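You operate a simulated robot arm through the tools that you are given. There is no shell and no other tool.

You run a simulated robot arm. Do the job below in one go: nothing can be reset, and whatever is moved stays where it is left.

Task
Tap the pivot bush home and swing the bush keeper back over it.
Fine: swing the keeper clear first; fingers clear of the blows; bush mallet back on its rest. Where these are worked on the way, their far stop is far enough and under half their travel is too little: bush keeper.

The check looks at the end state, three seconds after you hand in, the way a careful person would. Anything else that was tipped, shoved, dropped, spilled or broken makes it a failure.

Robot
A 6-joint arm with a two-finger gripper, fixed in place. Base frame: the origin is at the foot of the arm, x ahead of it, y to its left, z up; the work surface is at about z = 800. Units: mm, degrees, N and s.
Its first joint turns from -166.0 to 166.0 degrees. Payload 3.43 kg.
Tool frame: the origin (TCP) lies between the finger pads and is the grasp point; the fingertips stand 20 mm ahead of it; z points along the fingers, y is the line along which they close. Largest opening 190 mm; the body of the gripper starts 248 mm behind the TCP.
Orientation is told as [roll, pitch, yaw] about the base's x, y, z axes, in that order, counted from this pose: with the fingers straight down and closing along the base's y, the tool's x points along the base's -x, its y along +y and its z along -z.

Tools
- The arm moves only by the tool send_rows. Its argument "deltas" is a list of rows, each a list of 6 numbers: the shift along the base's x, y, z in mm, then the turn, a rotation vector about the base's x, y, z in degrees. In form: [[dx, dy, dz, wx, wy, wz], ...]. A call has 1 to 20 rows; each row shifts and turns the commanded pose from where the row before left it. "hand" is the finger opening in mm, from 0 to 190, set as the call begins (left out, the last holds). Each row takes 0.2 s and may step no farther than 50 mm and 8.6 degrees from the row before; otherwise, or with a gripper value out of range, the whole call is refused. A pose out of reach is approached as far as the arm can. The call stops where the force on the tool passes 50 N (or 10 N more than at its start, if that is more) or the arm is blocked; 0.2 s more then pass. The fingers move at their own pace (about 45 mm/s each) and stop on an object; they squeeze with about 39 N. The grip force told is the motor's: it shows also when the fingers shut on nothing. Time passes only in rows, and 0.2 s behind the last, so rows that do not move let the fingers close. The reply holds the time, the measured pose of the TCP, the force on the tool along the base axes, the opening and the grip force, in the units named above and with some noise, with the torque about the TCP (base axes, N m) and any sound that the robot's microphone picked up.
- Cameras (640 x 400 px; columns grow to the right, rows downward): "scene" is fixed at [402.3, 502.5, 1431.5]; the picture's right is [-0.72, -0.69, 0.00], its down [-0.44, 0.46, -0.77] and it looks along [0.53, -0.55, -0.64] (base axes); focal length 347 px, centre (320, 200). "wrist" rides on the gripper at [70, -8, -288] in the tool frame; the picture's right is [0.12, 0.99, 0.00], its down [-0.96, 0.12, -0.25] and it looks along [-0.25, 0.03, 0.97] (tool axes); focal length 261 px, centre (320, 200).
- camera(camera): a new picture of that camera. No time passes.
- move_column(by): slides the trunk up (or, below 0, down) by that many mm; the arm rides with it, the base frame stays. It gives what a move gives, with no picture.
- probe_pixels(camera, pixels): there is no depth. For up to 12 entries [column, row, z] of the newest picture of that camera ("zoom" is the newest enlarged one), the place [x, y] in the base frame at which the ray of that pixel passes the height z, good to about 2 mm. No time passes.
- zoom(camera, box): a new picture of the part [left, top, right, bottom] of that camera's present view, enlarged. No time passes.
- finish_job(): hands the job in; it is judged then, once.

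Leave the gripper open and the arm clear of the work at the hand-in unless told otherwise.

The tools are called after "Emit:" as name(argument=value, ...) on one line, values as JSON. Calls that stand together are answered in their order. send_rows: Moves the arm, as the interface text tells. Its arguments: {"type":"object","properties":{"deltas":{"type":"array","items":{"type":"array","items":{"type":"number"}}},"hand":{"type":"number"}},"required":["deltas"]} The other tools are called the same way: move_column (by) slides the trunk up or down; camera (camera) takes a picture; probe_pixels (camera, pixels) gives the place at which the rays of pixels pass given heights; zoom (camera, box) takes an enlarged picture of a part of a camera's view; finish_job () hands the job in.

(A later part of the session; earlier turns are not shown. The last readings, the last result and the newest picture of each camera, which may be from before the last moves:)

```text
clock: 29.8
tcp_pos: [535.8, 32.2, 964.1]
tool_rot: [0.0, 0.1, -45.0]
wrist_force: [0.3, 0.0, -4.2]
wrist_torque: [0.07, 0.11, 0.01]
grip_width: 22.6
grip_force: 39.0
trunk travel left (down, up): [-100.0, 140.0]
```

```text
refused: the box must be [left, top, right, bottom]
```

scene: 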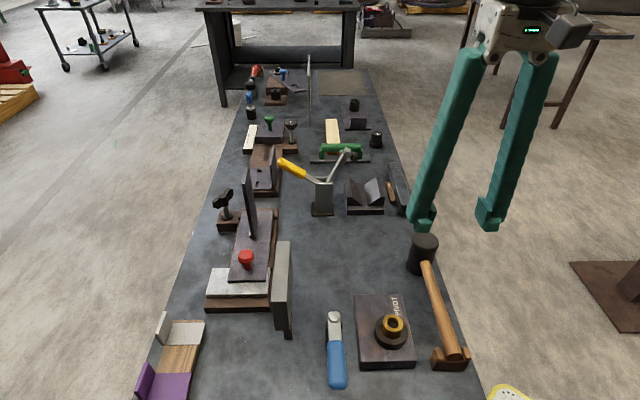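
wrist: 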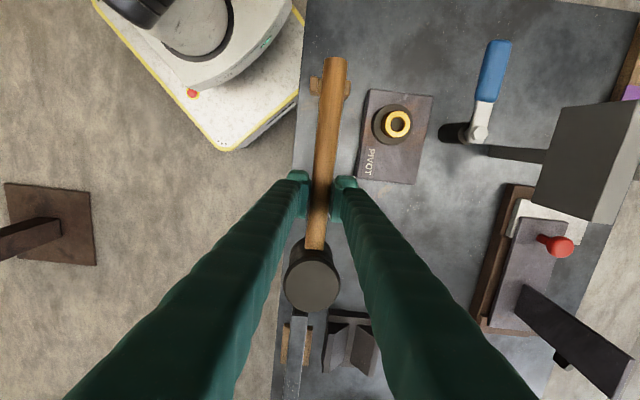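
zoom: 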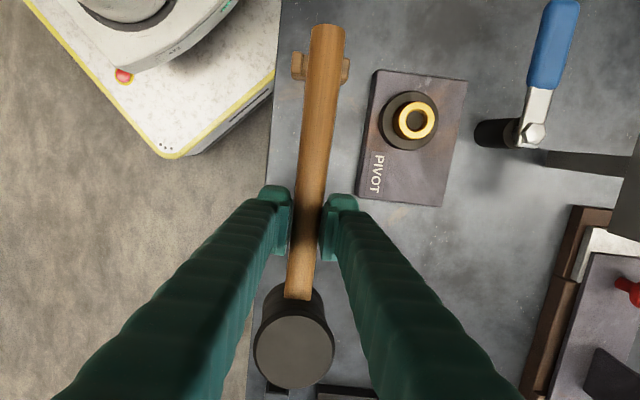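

I'll probe the bush top and ring in this wrist zoom plus the scene to get the bush's current height.

Emit:
zoom(camera="wrist", box=[350, 80, 450, 190])

Emit:
zoom(camera="scene", box=[400, 180, 480, 340])

```text
3.64 times, centred on (400, 135) of wrist
```

zoom: 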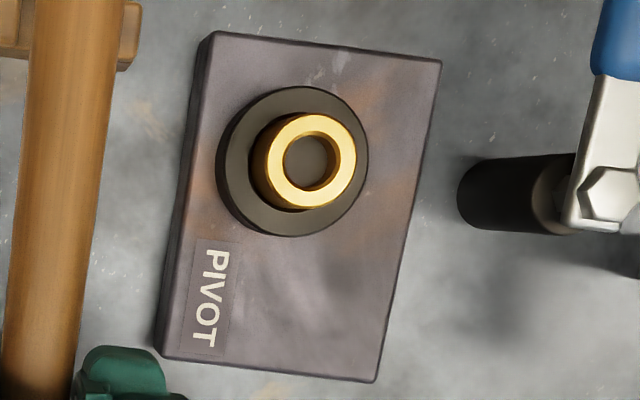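

```text
2.50 times, centred on (440, 260) of scene
```

zoom: 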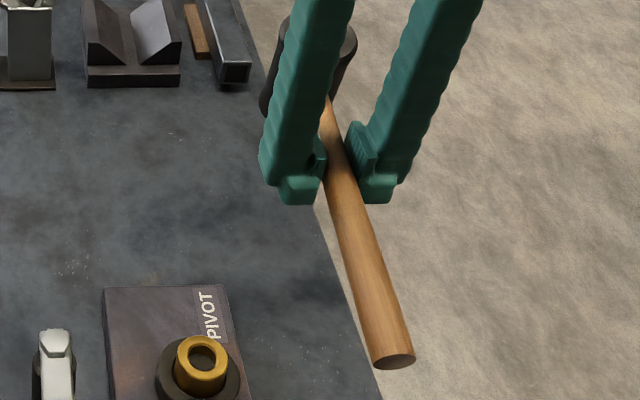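

Emit:
probe_pixels(camera="wrist", pixels=[[397.3, 124.6, 850], [397.3, 124.6, 870], [392.3, 124.8, 840], [335, 60, 930], [335, 60, 950], [335, 60, 970], [312, 279, 1005], [312, 279, 1025], [315, 246, 970], [315, 246, 990]])

Emit:
probe_pixels(camera="scene", pixels=[[393.2, 323.2, 850], [393.2, 323.2, 860], [393.2, 323.2, 870], [469.6, 322, 930], [469.6, 322, 950], [469.6, 322, 970]])

```text
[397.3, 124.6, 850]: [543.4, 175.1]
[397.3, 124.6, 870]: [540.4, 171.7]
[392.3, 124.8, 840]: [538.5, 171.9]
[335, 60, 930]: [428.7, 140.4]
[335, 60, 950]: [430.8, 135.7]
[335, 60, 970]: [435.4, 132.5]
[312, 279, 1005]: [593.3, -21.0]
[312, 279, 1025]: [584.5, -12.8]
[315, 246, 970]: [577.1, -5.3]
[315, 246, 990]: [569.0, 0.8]
```

```text
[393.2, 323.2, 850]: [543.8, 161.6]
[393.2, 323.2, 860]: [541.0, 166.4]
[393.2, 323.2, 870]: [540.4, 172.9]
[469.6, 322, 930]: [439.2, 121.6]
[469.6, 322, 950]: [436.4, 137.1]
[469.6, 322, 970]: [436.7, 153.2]
```

The bush top is still at about 868, so that slow push only pitched the mallet up about 7° in the grip: the handle end is at about 948 instead of 965. It needs a brisk blow, not a press.

I'll tilt the tool +7° to level the head, return over the bush with about 100 mm of clearance and check.

Emit:
send_rows(deltas=[[0, 0, 20, 2.5, 2.5, 0], [0, 0, 27, 2.5, 2.5, 0], [-6, 25, 0, 0, 0, 0], [-9, 30, 0, 0, 0, 0], [-9, 30, 0, 0, 0, 0], [-9, 30, 0, 0, 0, 0], [-9, 30, 0, 0, 0, 0], [-8, 30, 0, 0, 0, 0], [-5, 20, 0, 0, 0, 0], [0, 0, 0, 0, 0, 0], [0, 0, 0, 0, 0, 0]])

Emit:
zoom(camera="scene", box=[300, 180, 490, 390])

Emit:
camera(camera="wrist")

```text
clock: 32.2
tcp_pos: [481.3, 228.1, 1014.2]
tool_rot: [-0.1, 7.0, -45.0]
wrist_force: [0.5, -0.3, -4.6]
wrist_torque: [0.15, 0.14, -0.02]
grip_width: 22.7
grip_force: 39.1
trunk travel left (down, up): [-100.0, 140.0]
```

```text
1.90 times, centred on (395, 285) of scene
```

zoom: 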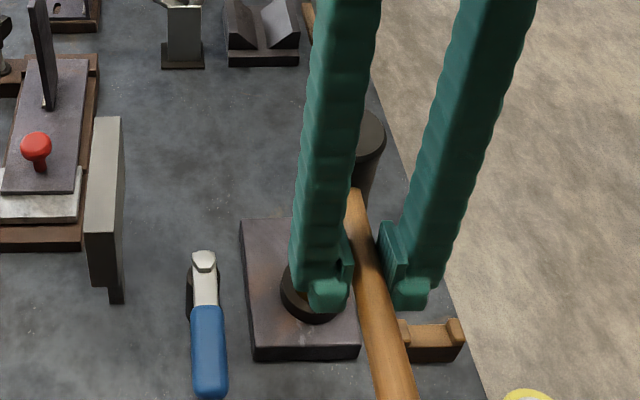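

```text
taken
```

wrist: 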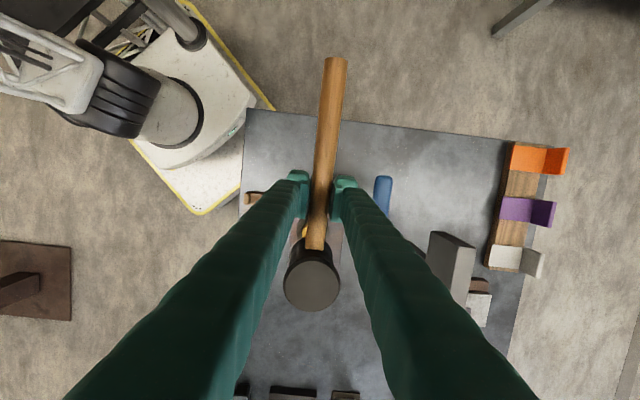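

Head level and over the bush. Now a brisk blow: full-speed drop of about 112 mm, then straight back up in the same call.

Emit:
send_rows(deltas=[[0, 0, -50, 0, 0, 0], [0, 0, -50, 0, 0, 0], [0, 0, -12, 0, 0, 0], [0, 0, 30, 0, 0, 0], [0, 0, 30, 0, 0, 0]])

Emit:
camera(camera="wrist")

```text
clock: 33.4
tcp_pos: [481.4, 229.4, 960.5]
tool_rot: [0.0, 7.1, -45.1]
wrist_force: [0.2, -0.7, -4.1]
wrist_torque: [0.12, 0.2, 0.03]
grip_width: 22.5
grip_force: 39.3
trunk travel left (down, up): [-100.0, 140.0]
```

```text
taken
```

wrist: 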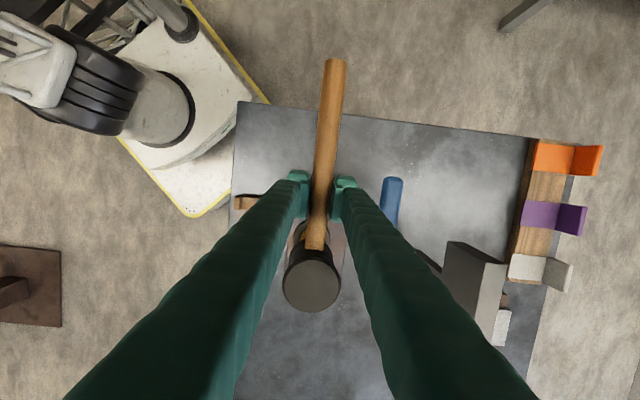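

No force trip and the mallet seating is unchanged. I'll step aside by (+33, -110) to see the bush.

Emit:
send_rows(deltas=[[11, -36, 10, 0, 0, 0], [11, -37, 10, 0, 0, 0], [11, -37, 0, 0, 0, 0], [0, 0, 0, 0, 0, 0]])

Emit:
zoom(camera="scene", box=[360, 290, 430, 370])

Emit:
zoom(camera="scene", box=[300, 180, 490, 390])

```text
clock: 34.4
tcp_pos: [515.2, 118.7, 978.0]
tool_rot: [0.0, 7.1, -45.0]
wrist_force: [0.0, -1.0, -4.0]
wrist_torque: [0.08, 0.11, -0.01]
grip_width: 22.6
grip_force: 38.9
trunk travel left (down, up): [-100.0, 140.0]
```

```text
5.00 times, centred on (395, 330) of scene
```

zoom: 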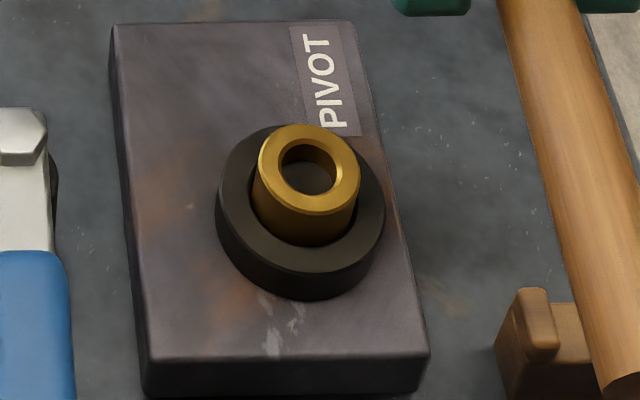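

```text
1.90 times, centred on (395, 285) of scene
```

zoom: 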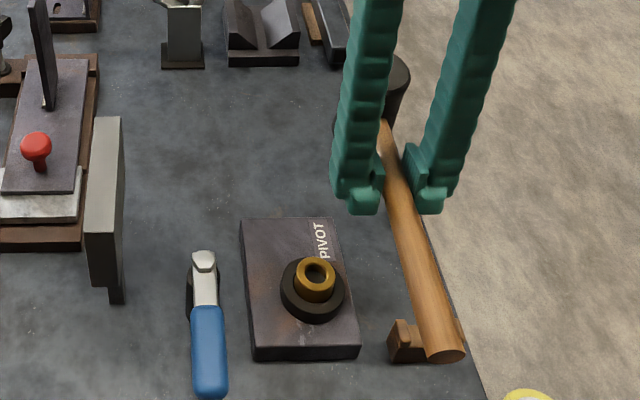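

The bush top went down about 3 px at 5× zoom, roughly 1.5 mm, so blows do work. I'll strike with more follow-through so the head is at full speed at contact: back over the bush, then drop 50/50/30 and recover.

Emit:
send_rows(deltas=[[-11, 37, 15, 0, 0, 0], [-11, 37, 15, 0, 0, 0], [-11, 36, 7, 0, 0, 0], [0, 0, 0, 0, 0, 0], [0, 0, 0, 0, 0, 0]])

Emit:
send_rows(deltas=[[0, 0, -50, 0, 0, 0], [0, 0, -50, 0, 0, 0], [0, 0, -30, 0, 0, 0], [0, 0, 40, 0, 0, 0], [0, 0, 35, 0, 0, 0]])

Emit:
send_rows(deltas=[[11, -36, 10, 0, 0, 0], [11, -37, 10, 0, 0, 0], [11, -37, 0, 0, 0, 0], [0, 0, 0, 0, 0, 0]])

Emit:
zoom(camera="scene", box=[300, 180, 490, 390])

Emit:
zoom(camera="scene", box=[360, 290, 430, 370])

Emit:
camera(camera="wrist")

```text
clock: 35.6
tcp_pos: [481.1, 226.9, 1015.7]
tool_rot: [0.0, 7.0, -45.0]
wrist_force: [0.3, 0.2, -4.0]
wrist_torque: [0.13, 0.12, 0.0]
grip_width: 22.5
grip_force: 39.0
trunk travel left (down, up): [-100.0, 140.0]
```

```text
clock: 36.8
tcp_pos: [481.6, 227.7, 962.4]
tool_rot: [0.1, 7.1, -45.2]
wrist_force: [0.1, -0.1, -4.5]
wrist_torque: [0.1, 0.17, -0.02]
grip_width: 22.8
grip_force: 39.1
trunk travel left (down, up): [-100.0, 140.0]
```

```text
clock: 37.8
tcp_pos: [512.5, 119.7, 982.1]
tool_rot: [0.0, 7.1, -45.1]
wrist_force: [-0.2, 0.8, -4.4]
wrist_torque: [0.1, 0.1, -0.01]
grip_width: 22.5
grip_force: 39.2
trunk travel left (down, up): [-100.0, 140.0]
```

```text
1.90 times, centred on (395, 285) of scene
```

zoom: 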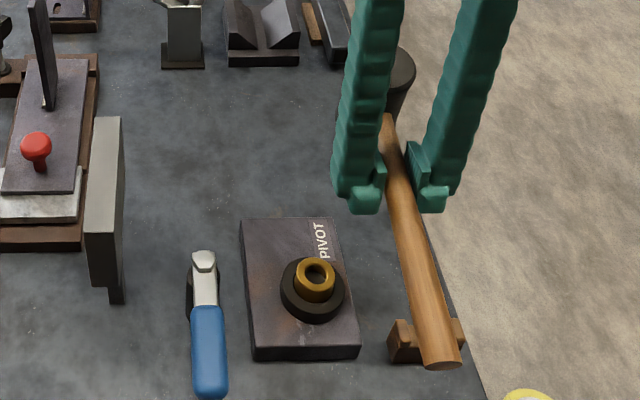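

```text
5.00 times, centred on (395, 330) of scene
```

zoom: 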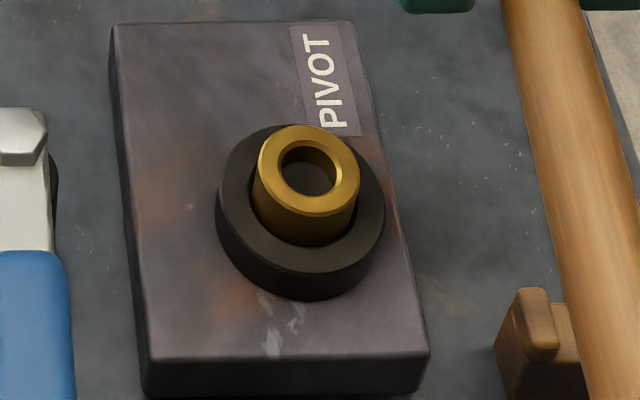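

```text
taken
```

wrist: 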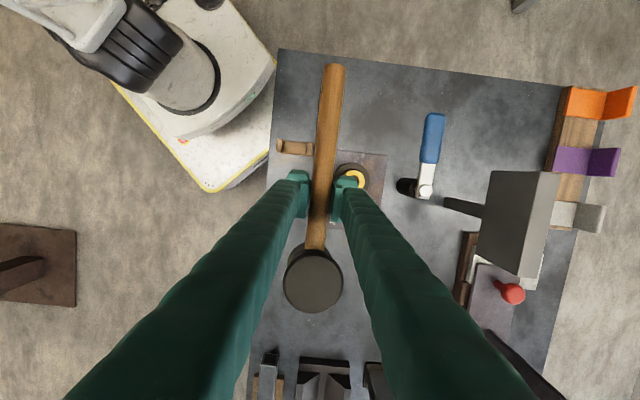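

The bush moved only slightly more, and the mallet pitched up further in the grip, so the light grip is absorbing the blow. I'll measure the bush accurately at higher zoom before the next strike.

Emit:
zoom(camera="scene", box=[374, 308, 414, 354])

Emit:
zoom(camera="scene", box=[400, 190, 480, 390])

```text
8.70 times, centred on (394, 331) of scene
```

zoom: 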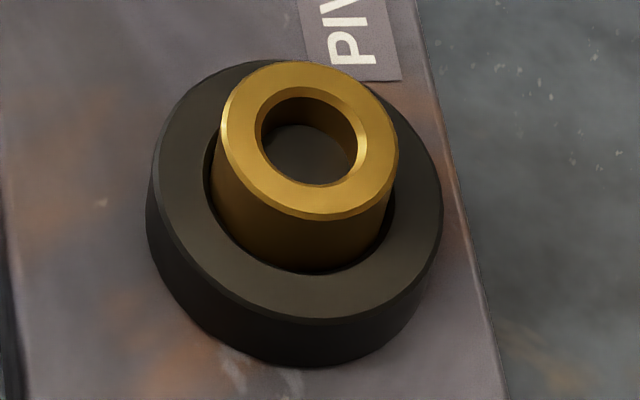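

```text
2.00 times, centred on (440, 290) of scene
```

zoom: 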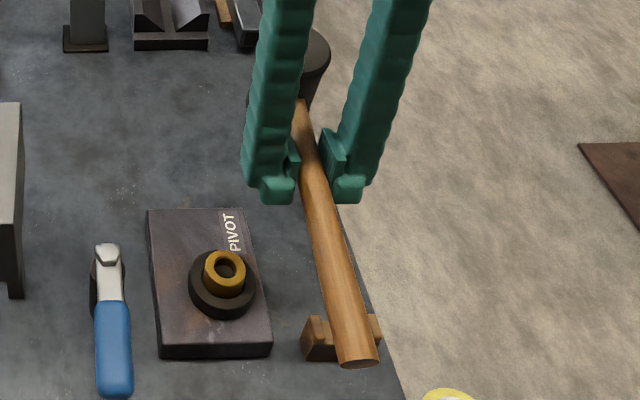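

Reference at 8.7×: bush top rim spans y 62–218 and the ring front is at 318, so the bush stands about 13 mm proud of the ring. That's what must go.

To stop the mallet hinging in the grip, I'll tilt the tool further (+30°). The handle then slopes up and the strike point sits much closer under the grip, shortening the lever. First I'll tilt at height and check.

Emit:
send_rows(deltas=[[0, 0, 20, 5.3, 5.3, 0], [0, 0, 20, 5.3, 5.3, 0], [0, 0, 20, 5.3, 5.3, 0], [0, 0, 0, 5.3, 5.3, 0], [0, 0, 0, 0, 0, 0], [0, 0, 0, 0, 0, 0]])

Emit:
camera(camera="scene")

Emit:
camera(camera="wrist")

```text
clock: 39.2
tcp_pos: [514.5, 120.3, 1042.0]
tool_rot: [-0.1, 37.1, -44.9]
wrist_force: [0.5, 0.1, -5.1]
wrist_torque: [0.16, 0.14, 0.02]
grip_width: 22.7
grip_force: 38.9
trunk travel left (down, up): [-100.0, 140.0]
```

```text
taken
```

scene: 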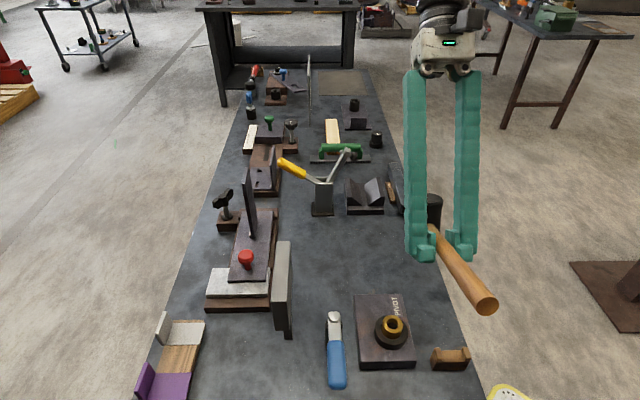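

```text
taken
```

wrist: 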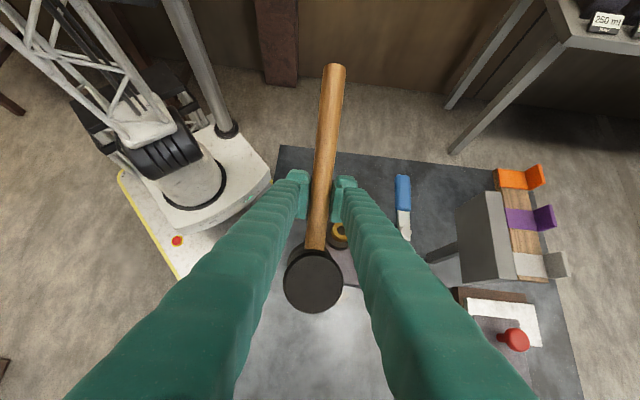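

Now I'll triangulate the handle end (scene (486,306), wrist (336,68)) to get the mallet's actual slope.

Emit:
probe_pixels(camera="scene", pixels=[[486, 306, 1060], [486, 306, 1080], [486, 306, 1100], [486, 306, 1120]])

Emit:
probe_pixels(camera="wrist", pixels=[[336, 68, 1060], [336, 68, 1080], [336, 68, 1100], [336, 68, 1120], [314, 281, 1000], [314, 281, 1020], [314, 281, 1040], [314, 281, 1060]])

```text
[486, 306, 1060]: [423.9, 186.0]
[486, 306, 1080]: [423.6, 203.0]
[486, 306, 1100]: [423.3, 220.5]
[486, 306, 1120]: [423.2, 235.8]
```

```text
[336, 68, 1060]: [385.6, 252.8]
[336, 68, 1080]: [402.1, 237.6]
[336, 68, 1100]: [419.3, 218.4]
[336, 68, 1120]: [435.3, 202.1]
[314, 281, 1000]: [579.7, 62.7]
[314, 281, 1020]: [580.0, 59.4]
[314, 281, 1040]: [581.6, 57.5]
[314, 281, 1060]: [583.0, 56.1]
```

The handle slopes 24° as intended: handle end at (421, 219, 1101). For the heel of the head face to land on the bush centre, the TCP must be at (514, 196), with contact near z≈929.

I'll position 100 mm above and strike.

Emit:
send_rows(deltas=[[1, 35, -6, 0, 0, 0], [1, 42, -6, 0, 0, 0], [0, 0, 0, 0, 0, 0], [0, 0, 0, 0, 0, 0]])

Emit:
camera(camera="wrist")

Emit:
zoom(camera="scene", box=[300, 150, 500, 390])

```text
clock: 40.2
tcp_pos: [515.7, 197.2, 1029.4]
tool_rot: [0.0, 37.0, -45.0]
wrist_force: [0.1, 0.6, -4.1]
wrist_torque: [0.11, 0.11, -0.01]
grip_width: 22.6
grip_force: 38.9
trunk travel left (down, up): [-100.0, 140.0]
```

```text
taken
```

wrist: 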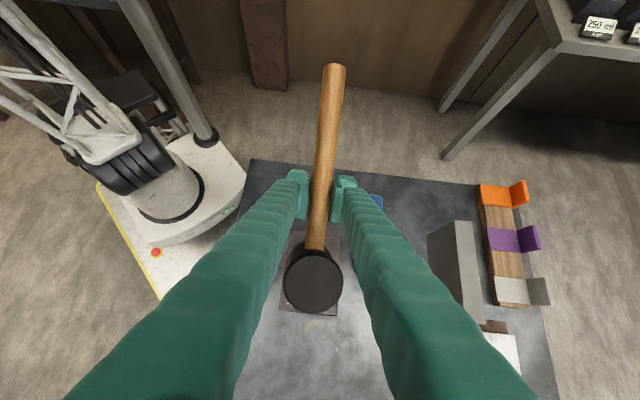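

```text
1.67 times, centred on (400, 270) of scene
```

zoom: 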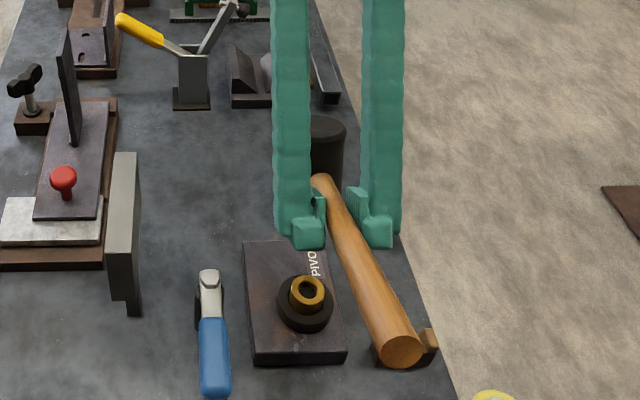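

From here the scene camera still sees the bush. Striking now at full speed with about 20 mm of follow-through, then back up.

Emit:
send_rows(deltas=[[0, 0, -50, 0, 0, 0], [0, 0, -50, 0, 0, 0], [0, 0, -20, 0, 0, 0], [0, 0, 40, 0, 0, 0], [0, 0, 50, 0, 0, 0], [0, 0, 30, 0, 0, 0]])

Emit:
zoom(camera="scene", box=[374, 308, 414, 354])

Emit:
zoom(camera="scene", box=[300, 150, 500, 390])

```text
clock: 41.6
tcp_pos: [516.6, 195.0, 1029.7]
tool_rot: [-0.1, 37.1, -45.2]
wrist_force: [1.1, 0.3, -4.3]
wrist_torque: [0.11, 0.2, 0.01]
grip_width: 22.5
grip_force: 38.5
trunk travel left (down, up): [-100.0, 140.0]
```

```text
8.70 times, centred on (394, 331) of scene
```

zoom: 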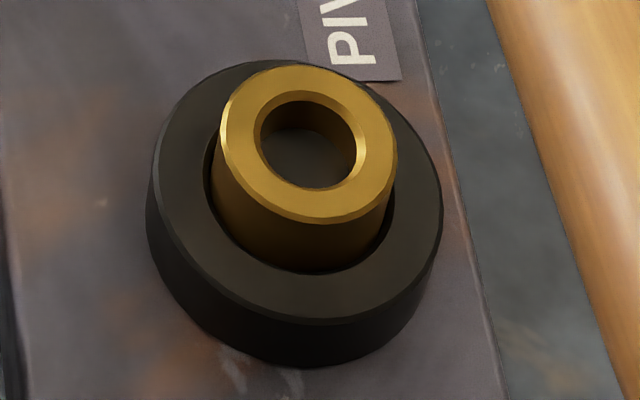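

```text
1.67 times, centred on (400, 270) of scene
```

zoom: 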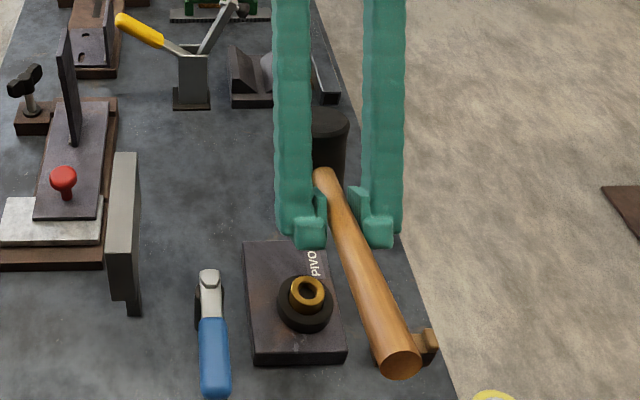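

That blow drove the bush about 1 mm (rim y 62→66), but the mallet still pitched up about 5°. More slope shortens the lever further, so I'll tilt +17° and reposition so the heel lands on the bush: TCP (524, 187), contact z≈935.

I'll check the pose before striking.

Emit:
send_rows(deltas=[[5, -5, 5, 6, 6, 0], [5, -5, 5, 6, 6, 0], [0, 0, 0, 0, 0, 0], [0, 0, 0, 0, 0, 0]])

Emit:
camera(camera="scene")

Emit:
camera(camera="wrist")

```text
clock: 42.6
tcp_pos: [526.6, 185.3, 1042.2]
tool_rot: [-0.1, 54.0, -45.0]
wrist_force: [-0.2, 0.7, -4.7]
wrist_torque: [0.08, 0.09, 0.04]
grip_width: 22.6
grip_force: 39.0
trunk travel left (down, up): [-100.0, 140.0]
```

```text
taken
```

scene: 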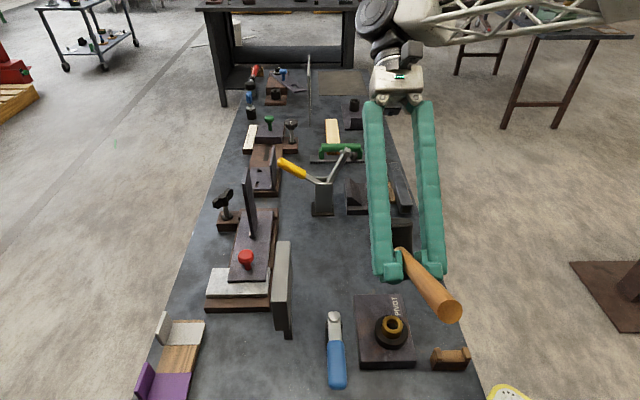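

```text
taken
```

wrist: 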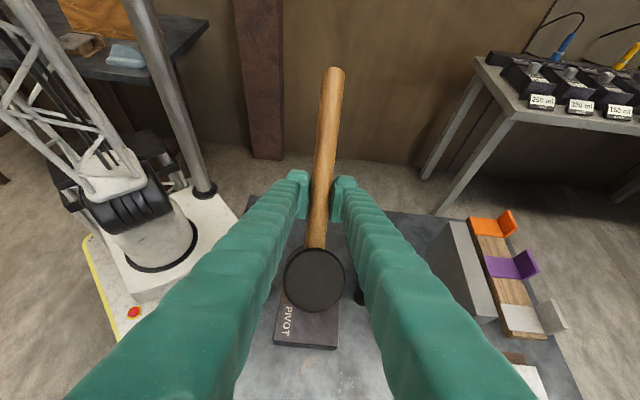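

Checking the handle slope again: handle end at scene (452,310) and wrist (334,72).

Emit:
probe_pixels(camera="scene", pixels=[[452, 310, 1090], [452, 310, 1110], [452, 310, 1130]])

Emit:
probe_pixels(camera="wrist", pixels=[[334, 72, 1090], [334, 72, 1110], [334, 72, 1130]])

```text
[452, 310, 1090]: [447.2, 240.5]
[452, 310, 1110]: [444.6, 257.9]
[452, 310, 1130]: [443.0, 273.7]
```

```text
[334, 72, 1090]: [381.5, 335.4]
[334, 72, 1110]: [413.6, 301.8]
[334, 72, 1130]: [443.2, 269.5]
```

Slope 36.5°, as planned. Striking: 50/50/25 down, then up.

Emit:
send_rows(deltas=[[0, 0, -50, 0, 0, 0], [0, 0, -50, 0, 0, 0], [0, 0, -25, 0, 0, 0], [0, 0, 40, 0, 0, 0], [0, 0, 50, 0, 0, 0], [0, 0, 35, 0, 0, 0]])

Emit:
zoom(camera="scene", box=[374, 308, 414, 354])

Emit:
camera(camera="scene")

```text
clock: 44.0
tcp_pos: [527.4, 186.3, 1040.6]
tool_rot: [-0.1, 54.0, -45.0]
wrist_force: [0.0, 0.1, -4.4]
wrist_torque: [0.16, 0.19, 0.05]
grip_width: 22.5
grip_force: 38.7
trunk travel left (down, up): [-100.0, 140.0]
```

```text
8.70 times, centred on (394, 331) of scene
```

zoom: 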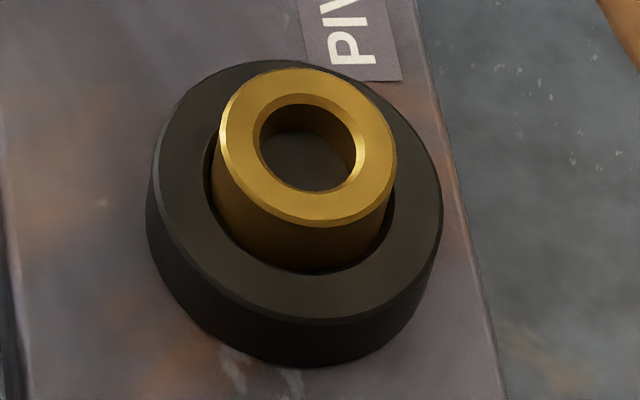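

```text
taken
```

scene: 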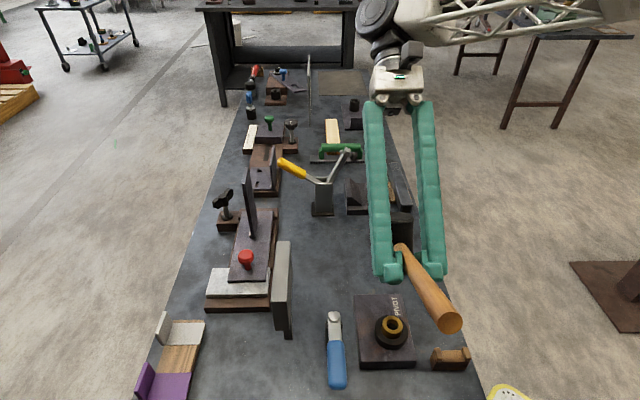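

Another ~1 mm (rim 66→69), and the mallet pitched again. If the head pitches until its top edge rests against the finger edge (about 37° relative tilt), it can't hinge any further and the blow becomes rigid.

So I'll set the tool tilt back to 37° and centre the head over the bush: TCP (479, 230), about 115 mm above contact. Then I'll look.

Emit:
send_rows(deltas=[[-15, 15, 0, -6, -6, 0], [-15, 15, 0, -6, -6, 0], [-15, 14, -14, 0, 0, 0], [0, 0, 0, 0, 0, 0], [0, 0, 0, 0, 0, 0]])

Emit:
camera(camera="scene")

Emit:
camera(camera="wrist")

```text
clock: 45.2
tcp_pos: [478.4, 229.7, 1025.1]
tool_rot: [0.0, 37.0, -45.0]
wrist_force: [-0.1, -0.6, -4.6]
wrist_torque: [0.13, 0.09, 0.0]
grip_width: 22.5
grip_force: 38.5
trunk travel left (down, up): [-100.0, 140.0]
```

```text
taken
```

scene: 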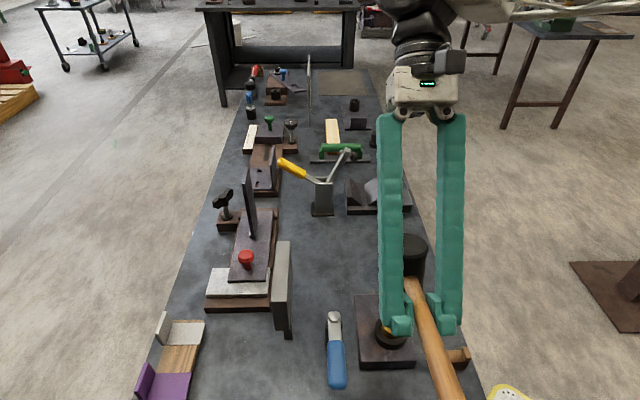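

```text
taken
```

wrist: 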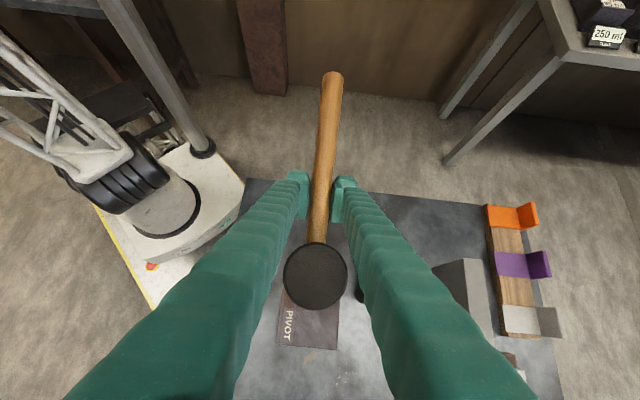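

The head is now close to the finger edges in the wrist view. Striking through: 50/50/25 down, then up.

Emit:
send_rows(deltas=[[0, 0, -50, 0, 0, 0], [0, 0, -50, 0, 0, 0], [0, 0, -25, 0, 0, 0], [0, 0, 40, 0, 0, 0], [0, 0, 50, 0, 0, 0], [0, 0, 35, 0, 0, 0]])

Emit:
camera(camera="wrist")

Emit:
camera(camera="scene")

```text
clock: 46.6
tcp_pos: [482.8, 228.9, 1023.5]
tool_rot: [-0.1, 37.1, -45.0]
wrist_force: [0.7, -0.4, -3.7]
wrist_torque: [0.18, 0.17, 0.04]
grip_width: 22.6
grip_force: 39.1
trunk travel left (down, up): [-100.0, 140.0]
```

```text
taken
```

wrist: 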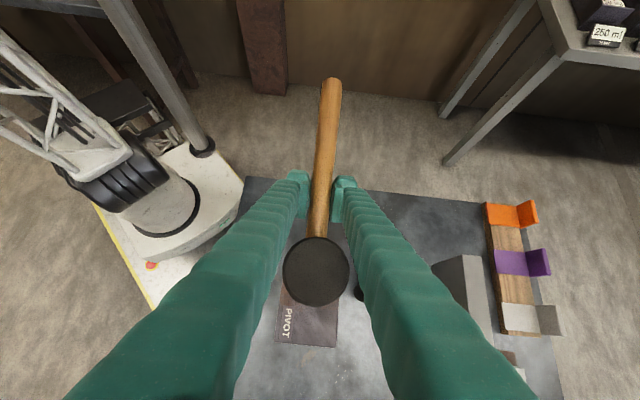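

```text
taken
```

scene: 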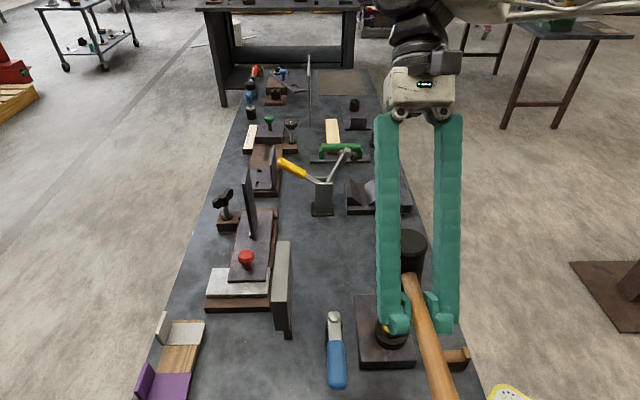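

It pitched a little more, nearer the stop. Repeating with deeper follow-through (50/50/40).

Emit:
send_rows(deltas=[[0, 0, -50, 0, 0, 0], [0, 0, -50, 0, 0, 0], [0, 0, -40, 0, 0, 0], [0, 0, 50, 0, 0, 0], [0, 0, 50, 0, 0, 0], [0, 0, 40, 0, 0, 0]])

Emit:
camera(camera="wrist")

Emit:
zoom(camera="scene", box=[340, 200, 480, 390])

```text
clock: 48.0
tcp_pos: [480.6, 229.6, 1027.4]
tool_rot: [0.0, 37.1, -45.0]
wrist_force: [0.8, 0.7, -4.5]
wrist_torque: [0.11, 0.22, 0.04]
grip_width: 22.5
grip_force: 39.6
trunk travel left (down, up): [-100.0, 140.0]
```

```text
taken
```

wrist: 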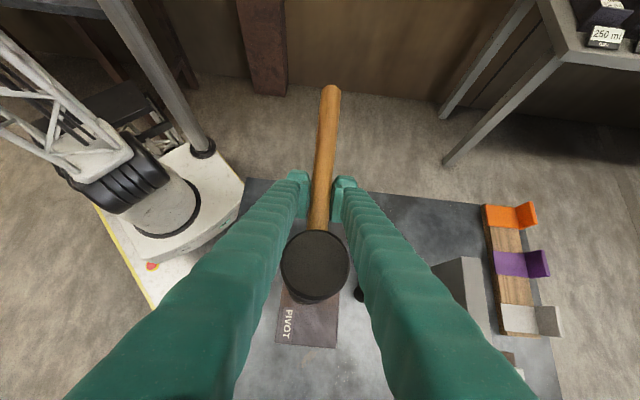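

```text
2.11 times, centred on (410, 295) of scene
```

zoom: 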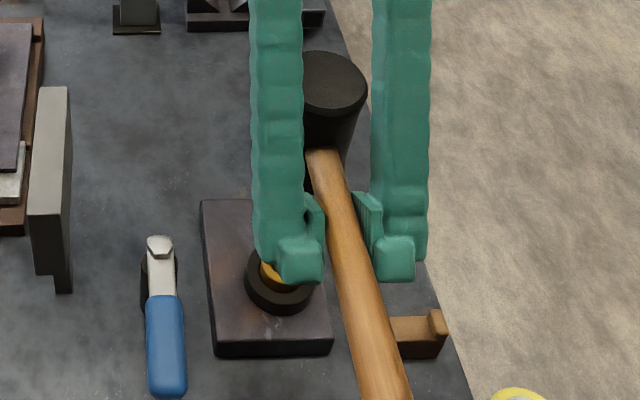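

I'll zoom to see how close the head is to the finger edges.

Emit:
zoom(camera="wrist", box=[240, 150, 400, 320])

Emit:
zoom(camera="scene", box=[374, 308, 414, 354])

```text
2.35 times, centred on (320, 235) of wrist
```

zoom: 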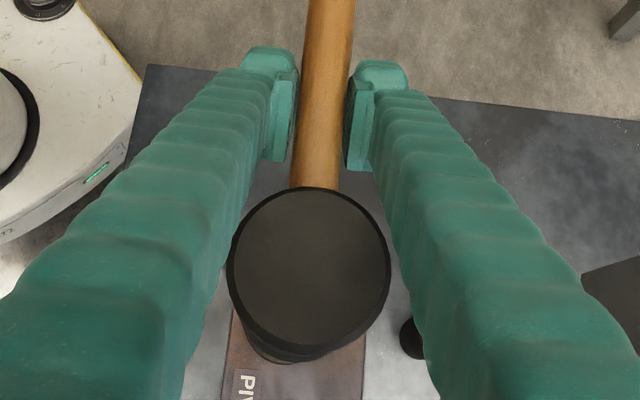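

```text
8.70 times, centred on (394, 331) of scene
```

zoom: 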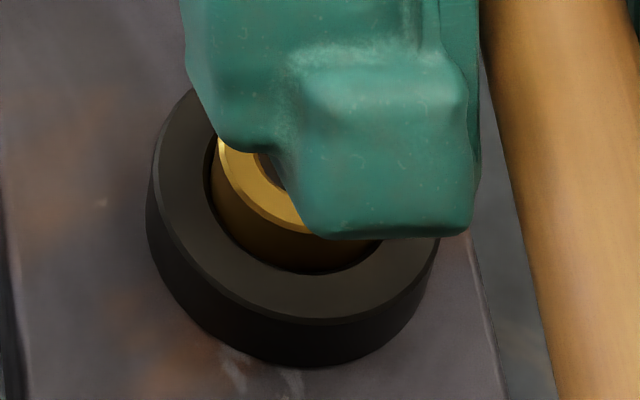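

The head is nesting near the finger arms, which could spread the grip, so I won't go further this way. Short sharp blows gave about 1 mm each with little pitching, so the better plan is to re-seat the mallet: lay it on its rest, re-grip square, then give a series of short blows.

First I'll carry it over the rest and measure its slope.

Emit:
send_rows(deltas=[[6, -25, 0, 0, 0, 0], [9, -30, 0, 0, 0, 0], [9, -30, 0, 0, 0, 0], [9, -30, 0, 0, 0, 0], [9, -30, 0, 0, 0, 0], [8, -30, 0, 0, 0, 0], [5, -21, 0, 0, 0, 0], [0, 0, 0, 0, 0, 0], [0, 0, 0, 0, 0, 0]])

Emit:
camera(camera="scene")

Emit:
camera(camera="wrist")

Emit:
zoom(camera="scene", box=[374, 308, 414, 354])

```text
clock: 50.0
tcp_pos: [535.0, 35.2, 1026.6]
tool_rot: [0.0, 37.1, -45.0]
wrist_force: [-0.5, -1.1, -4.5]
wrist_torque: [0.11, 0.11, -0.03]
grip_width: 22.7
grip_force: 39.0
trunk travel left (down, up): [-100.0, 140.0]
```

```text
taken
```

scene: 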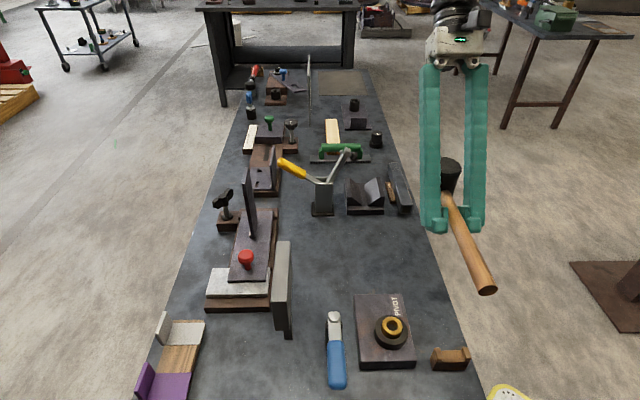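

```text
taken
```

wrist: 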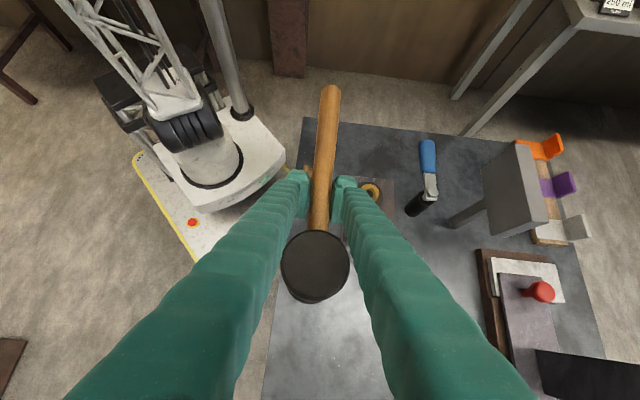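

```text
8.70 times, centred on (394, 331) of scene
```

zoom: 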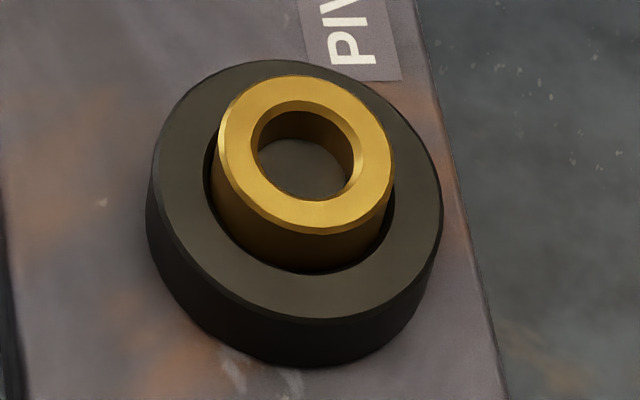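

The bush is now at rim y 76–235, about 1.1 mm per blow consistently, with roughly 9 mm left to flush. Now I'll measure the mallet's slope (handle end at scene (487,290) and wrist (331,90)) so I can lay it down level.

Emit:
probe_pixels(camera="scene", pixels=[[487, 290, 1000], [487, 290, 1020], [487, 290, 1040], [487, 290, 1060]])

Emit:
probe_pixels(camera="wrist", pixels=[[331, 90, 1000], [331, 90, 1020], [331, 90, 1040], [331, 90, 1060]])

```text
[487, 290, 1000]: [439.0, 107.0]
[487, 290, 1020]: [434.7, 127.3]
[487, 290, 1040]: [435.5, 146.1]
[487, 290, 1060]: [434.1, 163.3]
```

```text
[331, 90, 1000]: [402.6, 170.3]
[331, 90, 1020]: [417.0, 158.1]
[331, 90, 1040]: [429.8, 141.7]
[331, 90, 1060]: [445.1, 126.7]
```

The slope is about 5.5° head-down. I'll level it with a -5.5° tilt and descend to 8 mm above the rest position, then inspect.

Emit:
send_rows(deltas=[[0, 0, -20, -3.9, -3.9, 0], [0, 0, -40, 0, 0, 0], [0, 0, -40, 0, 0, 0], [0, 0, -40, 0, 0, 0], [0, 0, -20, 0, 0, 0], [0, 0, -10, 0, 0, 0], [0, 0, 0, 0, 0, 0]])

Emit:
zoom(camera="scene", box=[380, 200, 500, 380])

Emit:
camera(camera="wrist")

```text
clock: 51.6
tcp_pos: [535.8, 33.2, 857.5]
tool_rot: [0.1, 31.5, -45.0]
wrist_force: [-0.3, -0.3, -4.7]
wrist_torque: [0.1, 0.11, -0.02]
grip_width: 22.4
grip_force: 39.4
trunk travel left (down, up): [-100.0, 140.0]
```

```text
2.22 times, centred on (440, 290) of scene
```

zoom: 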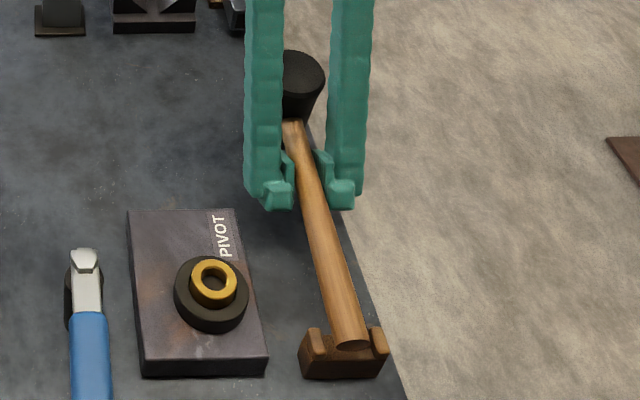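

```text
taken
```

wrist: 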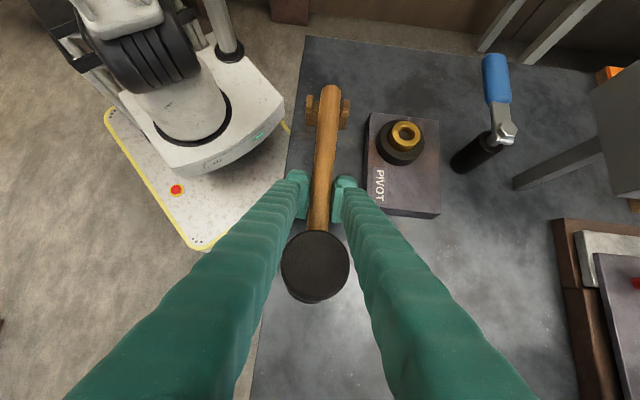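

The handle end is already at its resting height (453,355) while the grip is 10 mm high, so the mallet is about 4° head-up. I'll tilt +4° and lower 7 mm, then read the force.

Emit:
send_rows(deltas=[[0, 0, 0, 2.8, 2.8, 0], [0, 0, -4, 0, 0, 0], [0, 0, -3, 0, 0, 0], [0, 0, 0, 0, 0, 0]])

Emit:
zoom(camera="scene", box=[380, 200, 500, 380])

```text
clock: 52.6
tcp_pos: [536.1, 35.8, 849.1]
tool_rot: [0.1, 35.6, -45.0]
wrist_force: [0.1, 0.5, -5.3]
wrist_torque: [0.11, 0.13, 0.0]
grip_width: 22.7
grip_force: 39.1
trunk travel left (down, up): [-100.0, 140.0]
```

```text
2.22 times, centred on (440, 290) of scene
```

zoom: 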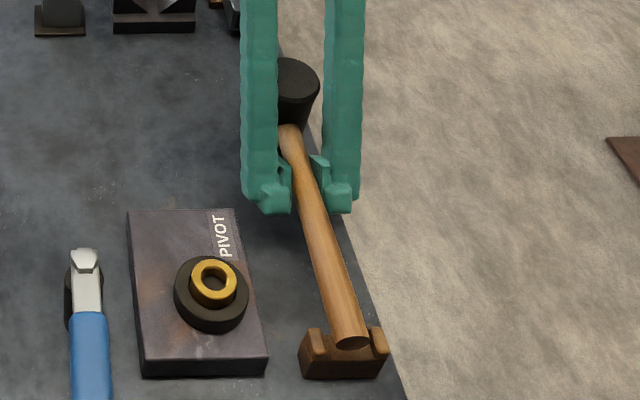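

No contact yet. Lowering the last 3 mm gently.

Emit:
send_rows(deltas=[[0, 0, -1.5, 0, 0, 0], [0, 0, -1.5, 0, 0, 0], [0, 0, 0, 0, 0, 0]])

Emit:
zoom(camera="scene", box=[380, 200, 500, 380])

Emit:
zoom(camera="wrist", box=[240, 60, 400, 320])

```text
clock: 53.4
tcp_pos: [536.0, 33.6, 845.9]
tool_rot: [0.0, 35.5, -45.0]
wrist_force: [0.2, -0.2, -4.3]
wrist_torque: [0.12, 0.11, 0.02]
grip_width: 22.8
grip_force: 39.0
trunk travel left (down, up): [-100.0, 140.0]
```

```text
2.22 times, centred on (440, 290) of scene
```

zoom: 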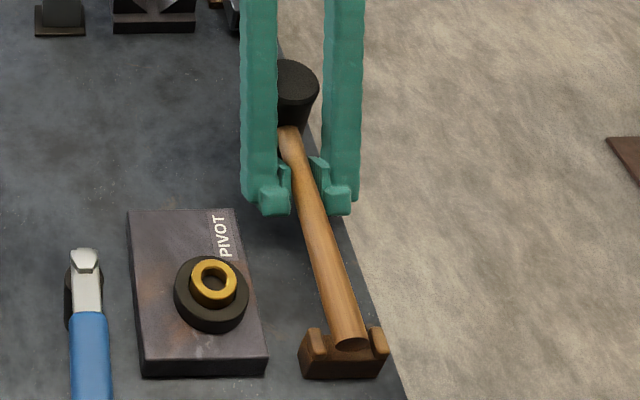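

```text
1.54 times, centred on (320, 190) of wrist
```

zoom: 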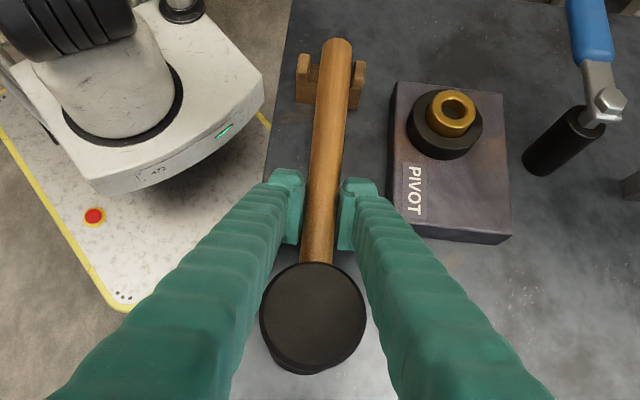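

Still hanging free. I'll lower in 1 mm steps until the reading shows support.

Emit:
send_rows(deltas=[[0, 0, -1, 0, 0, 0], [0, 0, -1, 0, 0, 0], [0, 0, 0, 0, 0, 0]])

```text
clock: 54.2
tcp_pos: [536.7, 33.2, 845.1]
tool_rot: [0.0, 35.5, -45.0]
wrist_force: [0.1, 0.8, -4.6]
wrist_torque: [0.11, 0.08, -0.02]
grip_width: 22.4
grip_force: 39.0
trunk travel left (down, up): [-100.0, 140.0]
```

Emit:
send_rows(deltas=[[0, 0, -1, 0, 0, 0], [0, 0, -1, 0, 0, 0], [0, 0, 0, 0, 0, 0]])

Emit:
zoom(camera="scene", box=[410, 210, 480, 300])

Emit:
zoom(camera="scene", box=[420, 310, 480, 390])

```text
clock: 55.0
tcp_pos: [537.3, 33.3, 842.0]
tool_rot: [0.0, 35.5, -45.0]
wrist_force: [-0.2, -0.5, -4.9]
wrist_torque: [0.12, 0.08, 0.01]
grip_width: 22.5
grip_force: 38.7
trunk travel left (down, up): [-100.0, 140.0]
```

```text
4.44 times, centred on (445, 255) of scene
```

zoom: 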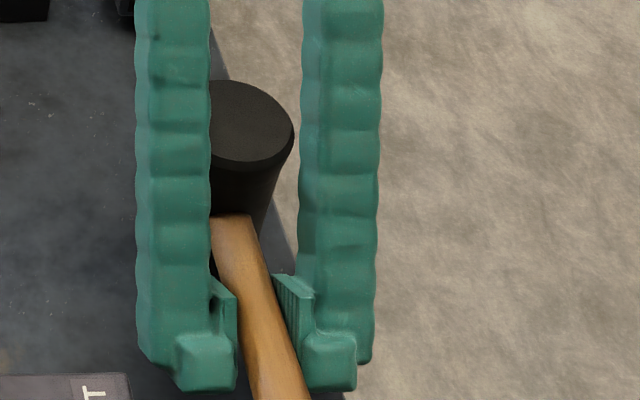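

```text
5.00 times, centred on (450, 350) of scene
```

zoom: 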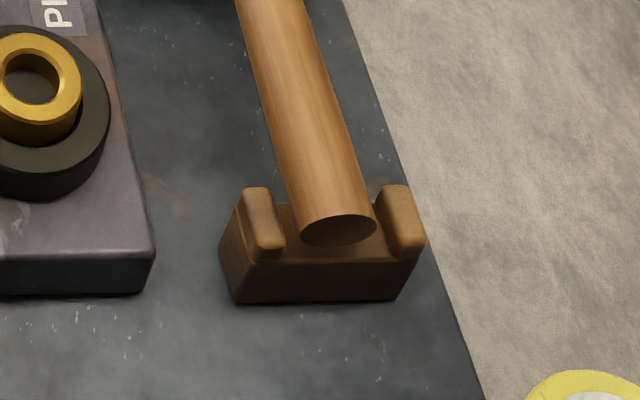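

The head top and handle end now match their original pixels: head right edge (439,239), handle end (454,356). It's within about 1–2 mm of resting. I'll lower another 2 mm and check.

Emit:
send_rows(deltas=[[0, 0, -1, 0, 0, 0], [0, 0, -1, 0, 0, 0], [0, 0, 0, 0, 0, 0]])

```text
clock: 55.8
tcp_pos: [535.4, 32.9, 841.2]
tool_rot: [0.0, 35.5, -45.1]
wrist_force: [-0.2, 0.0, -4.9]
wrist_torque: [0.12, 0.1, 0.03]
grip_width: 22.4
grip_force: 39.0
trunk travel left (down, up): [-100.0, 140.0]
```

Still free, so the mallet evidently slid up a few mm in the grip during the blows. Continuing in 1 mm steps.

Emit:
send_rows(deltas=[[0, 0, -1, 0, 0, 0], [0, 0, -1, 0, 0, 0], [0, 0, 0, 0, 0, 0]])

Emit:
zoom(camera="scene", box=[420, 310, 480, 390])

Emit:
zoom(camera="scene", box=[410, 210, 480, 300])

```text
clock: 56.6
tcp_pos: [535.6, 35.0, 837.7]
tool_rot: [0.0, 35.5, -45.0]
wrist_force: [-0.1, 0.5, -3.5]
wrist_torque: [0.13, 0.12, 0.0]
grip_width: 22.5
grip_force: 38.8
trunk travel left (down, up): [-100.0, 140.0]
```

```text
5.00 times, centred on (450, 350) of scene
```

zoom: 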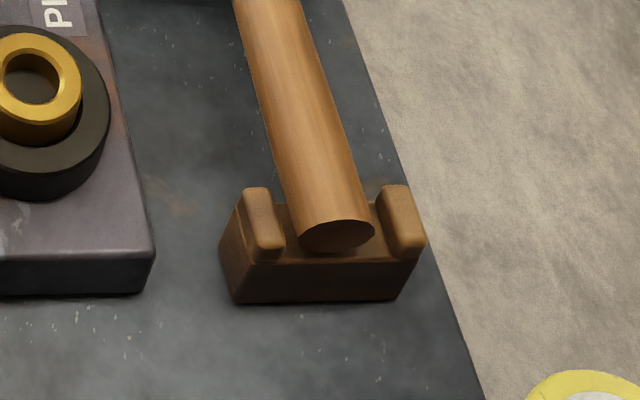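

```text
4.44 times, centred on (445, 255) of scene
```

zoom: 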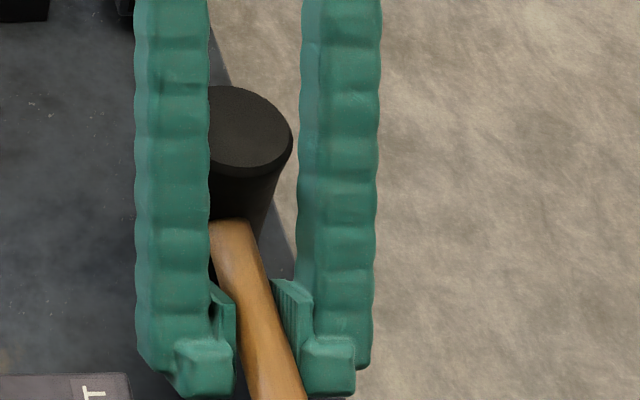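

Nearly there (force -3.5 N). Continuing by 1 mm.

Emit:
send_rows(deltas=[[0, 0, -1, 0, 0, 0], [0, 0, -1, 0, 0, 0], [0, 0, 0, 0, 0, 0]])

```text
clock: 57.4
tcp_pos: [534.8, 34.7, 836.2]
tool_rot: [0.0, 35.4, -45.0]
wrist_force: [3.8, -3.6, 4.2]
wrist_torque: [0.87, 0.93, -0.06]
grip_width: 22.2
grip_force: 39.1
trunk travel left (down, up): [-100.0, 140.0]
```

The handle end is now on the cradle (torque 1.27 N·m, +4 N), and the head is still a few mm up by my pixel comparison. I'll rotate +1.6° about the cradle end (TCP down 3 mm) to set the head down.

Emit:
send_rows(deltas=[[0, 0, -1.5, 0.6, 0.6, 0], [0, 0, -1.5, 0.5, 0.5, 0], [0, 0, 0, 0, 0, 0]])

Emit:
zoom(camera="scene", box=[410, 210, 480, 300])

```text
clock: 58.2
tcp_pos: [535.8, 33.4, 834.8]
tool_rot: [0.0, 37.1, -45.0]
wrist_force: [-0.2, 0.1, -5.2]
wrist_torque: [0.12, 0.1, -0.01]
grip_width: 22.6
grip_force: 38.9
trunk travel left (down, up): [-100.0, 140.0]
```

```text
4.44 times, centred on (445, 255) of scene
```

zoom: 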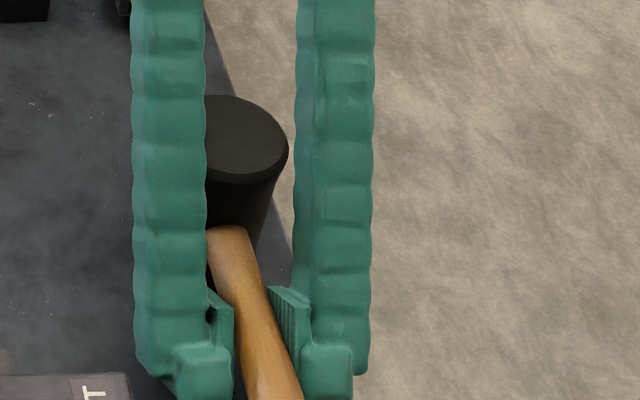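

The head top edge is now at row 231.6, against 231.8 originally, and force shows it's hanging free by a hair. Lowering 1 mm more.

Emit:
send_rows(deltas=[[0, 0, -1, 0, 0, 0], [0, 0, 0, 0, 0, 0]])

```text
clock: 58.8
tcp_pos: [536.6, 34.5, 833.3]
tool_rot: [0.0, 36.9, -45.1]
wrist_force: [0.3, 0.0, -2.5]
wrist_torque: [0.03, 0.0, 0.0]
grip_width: 22.6
grip_force: 38.9
trunk travel left (down, up): [-100.0, 140.0]
```

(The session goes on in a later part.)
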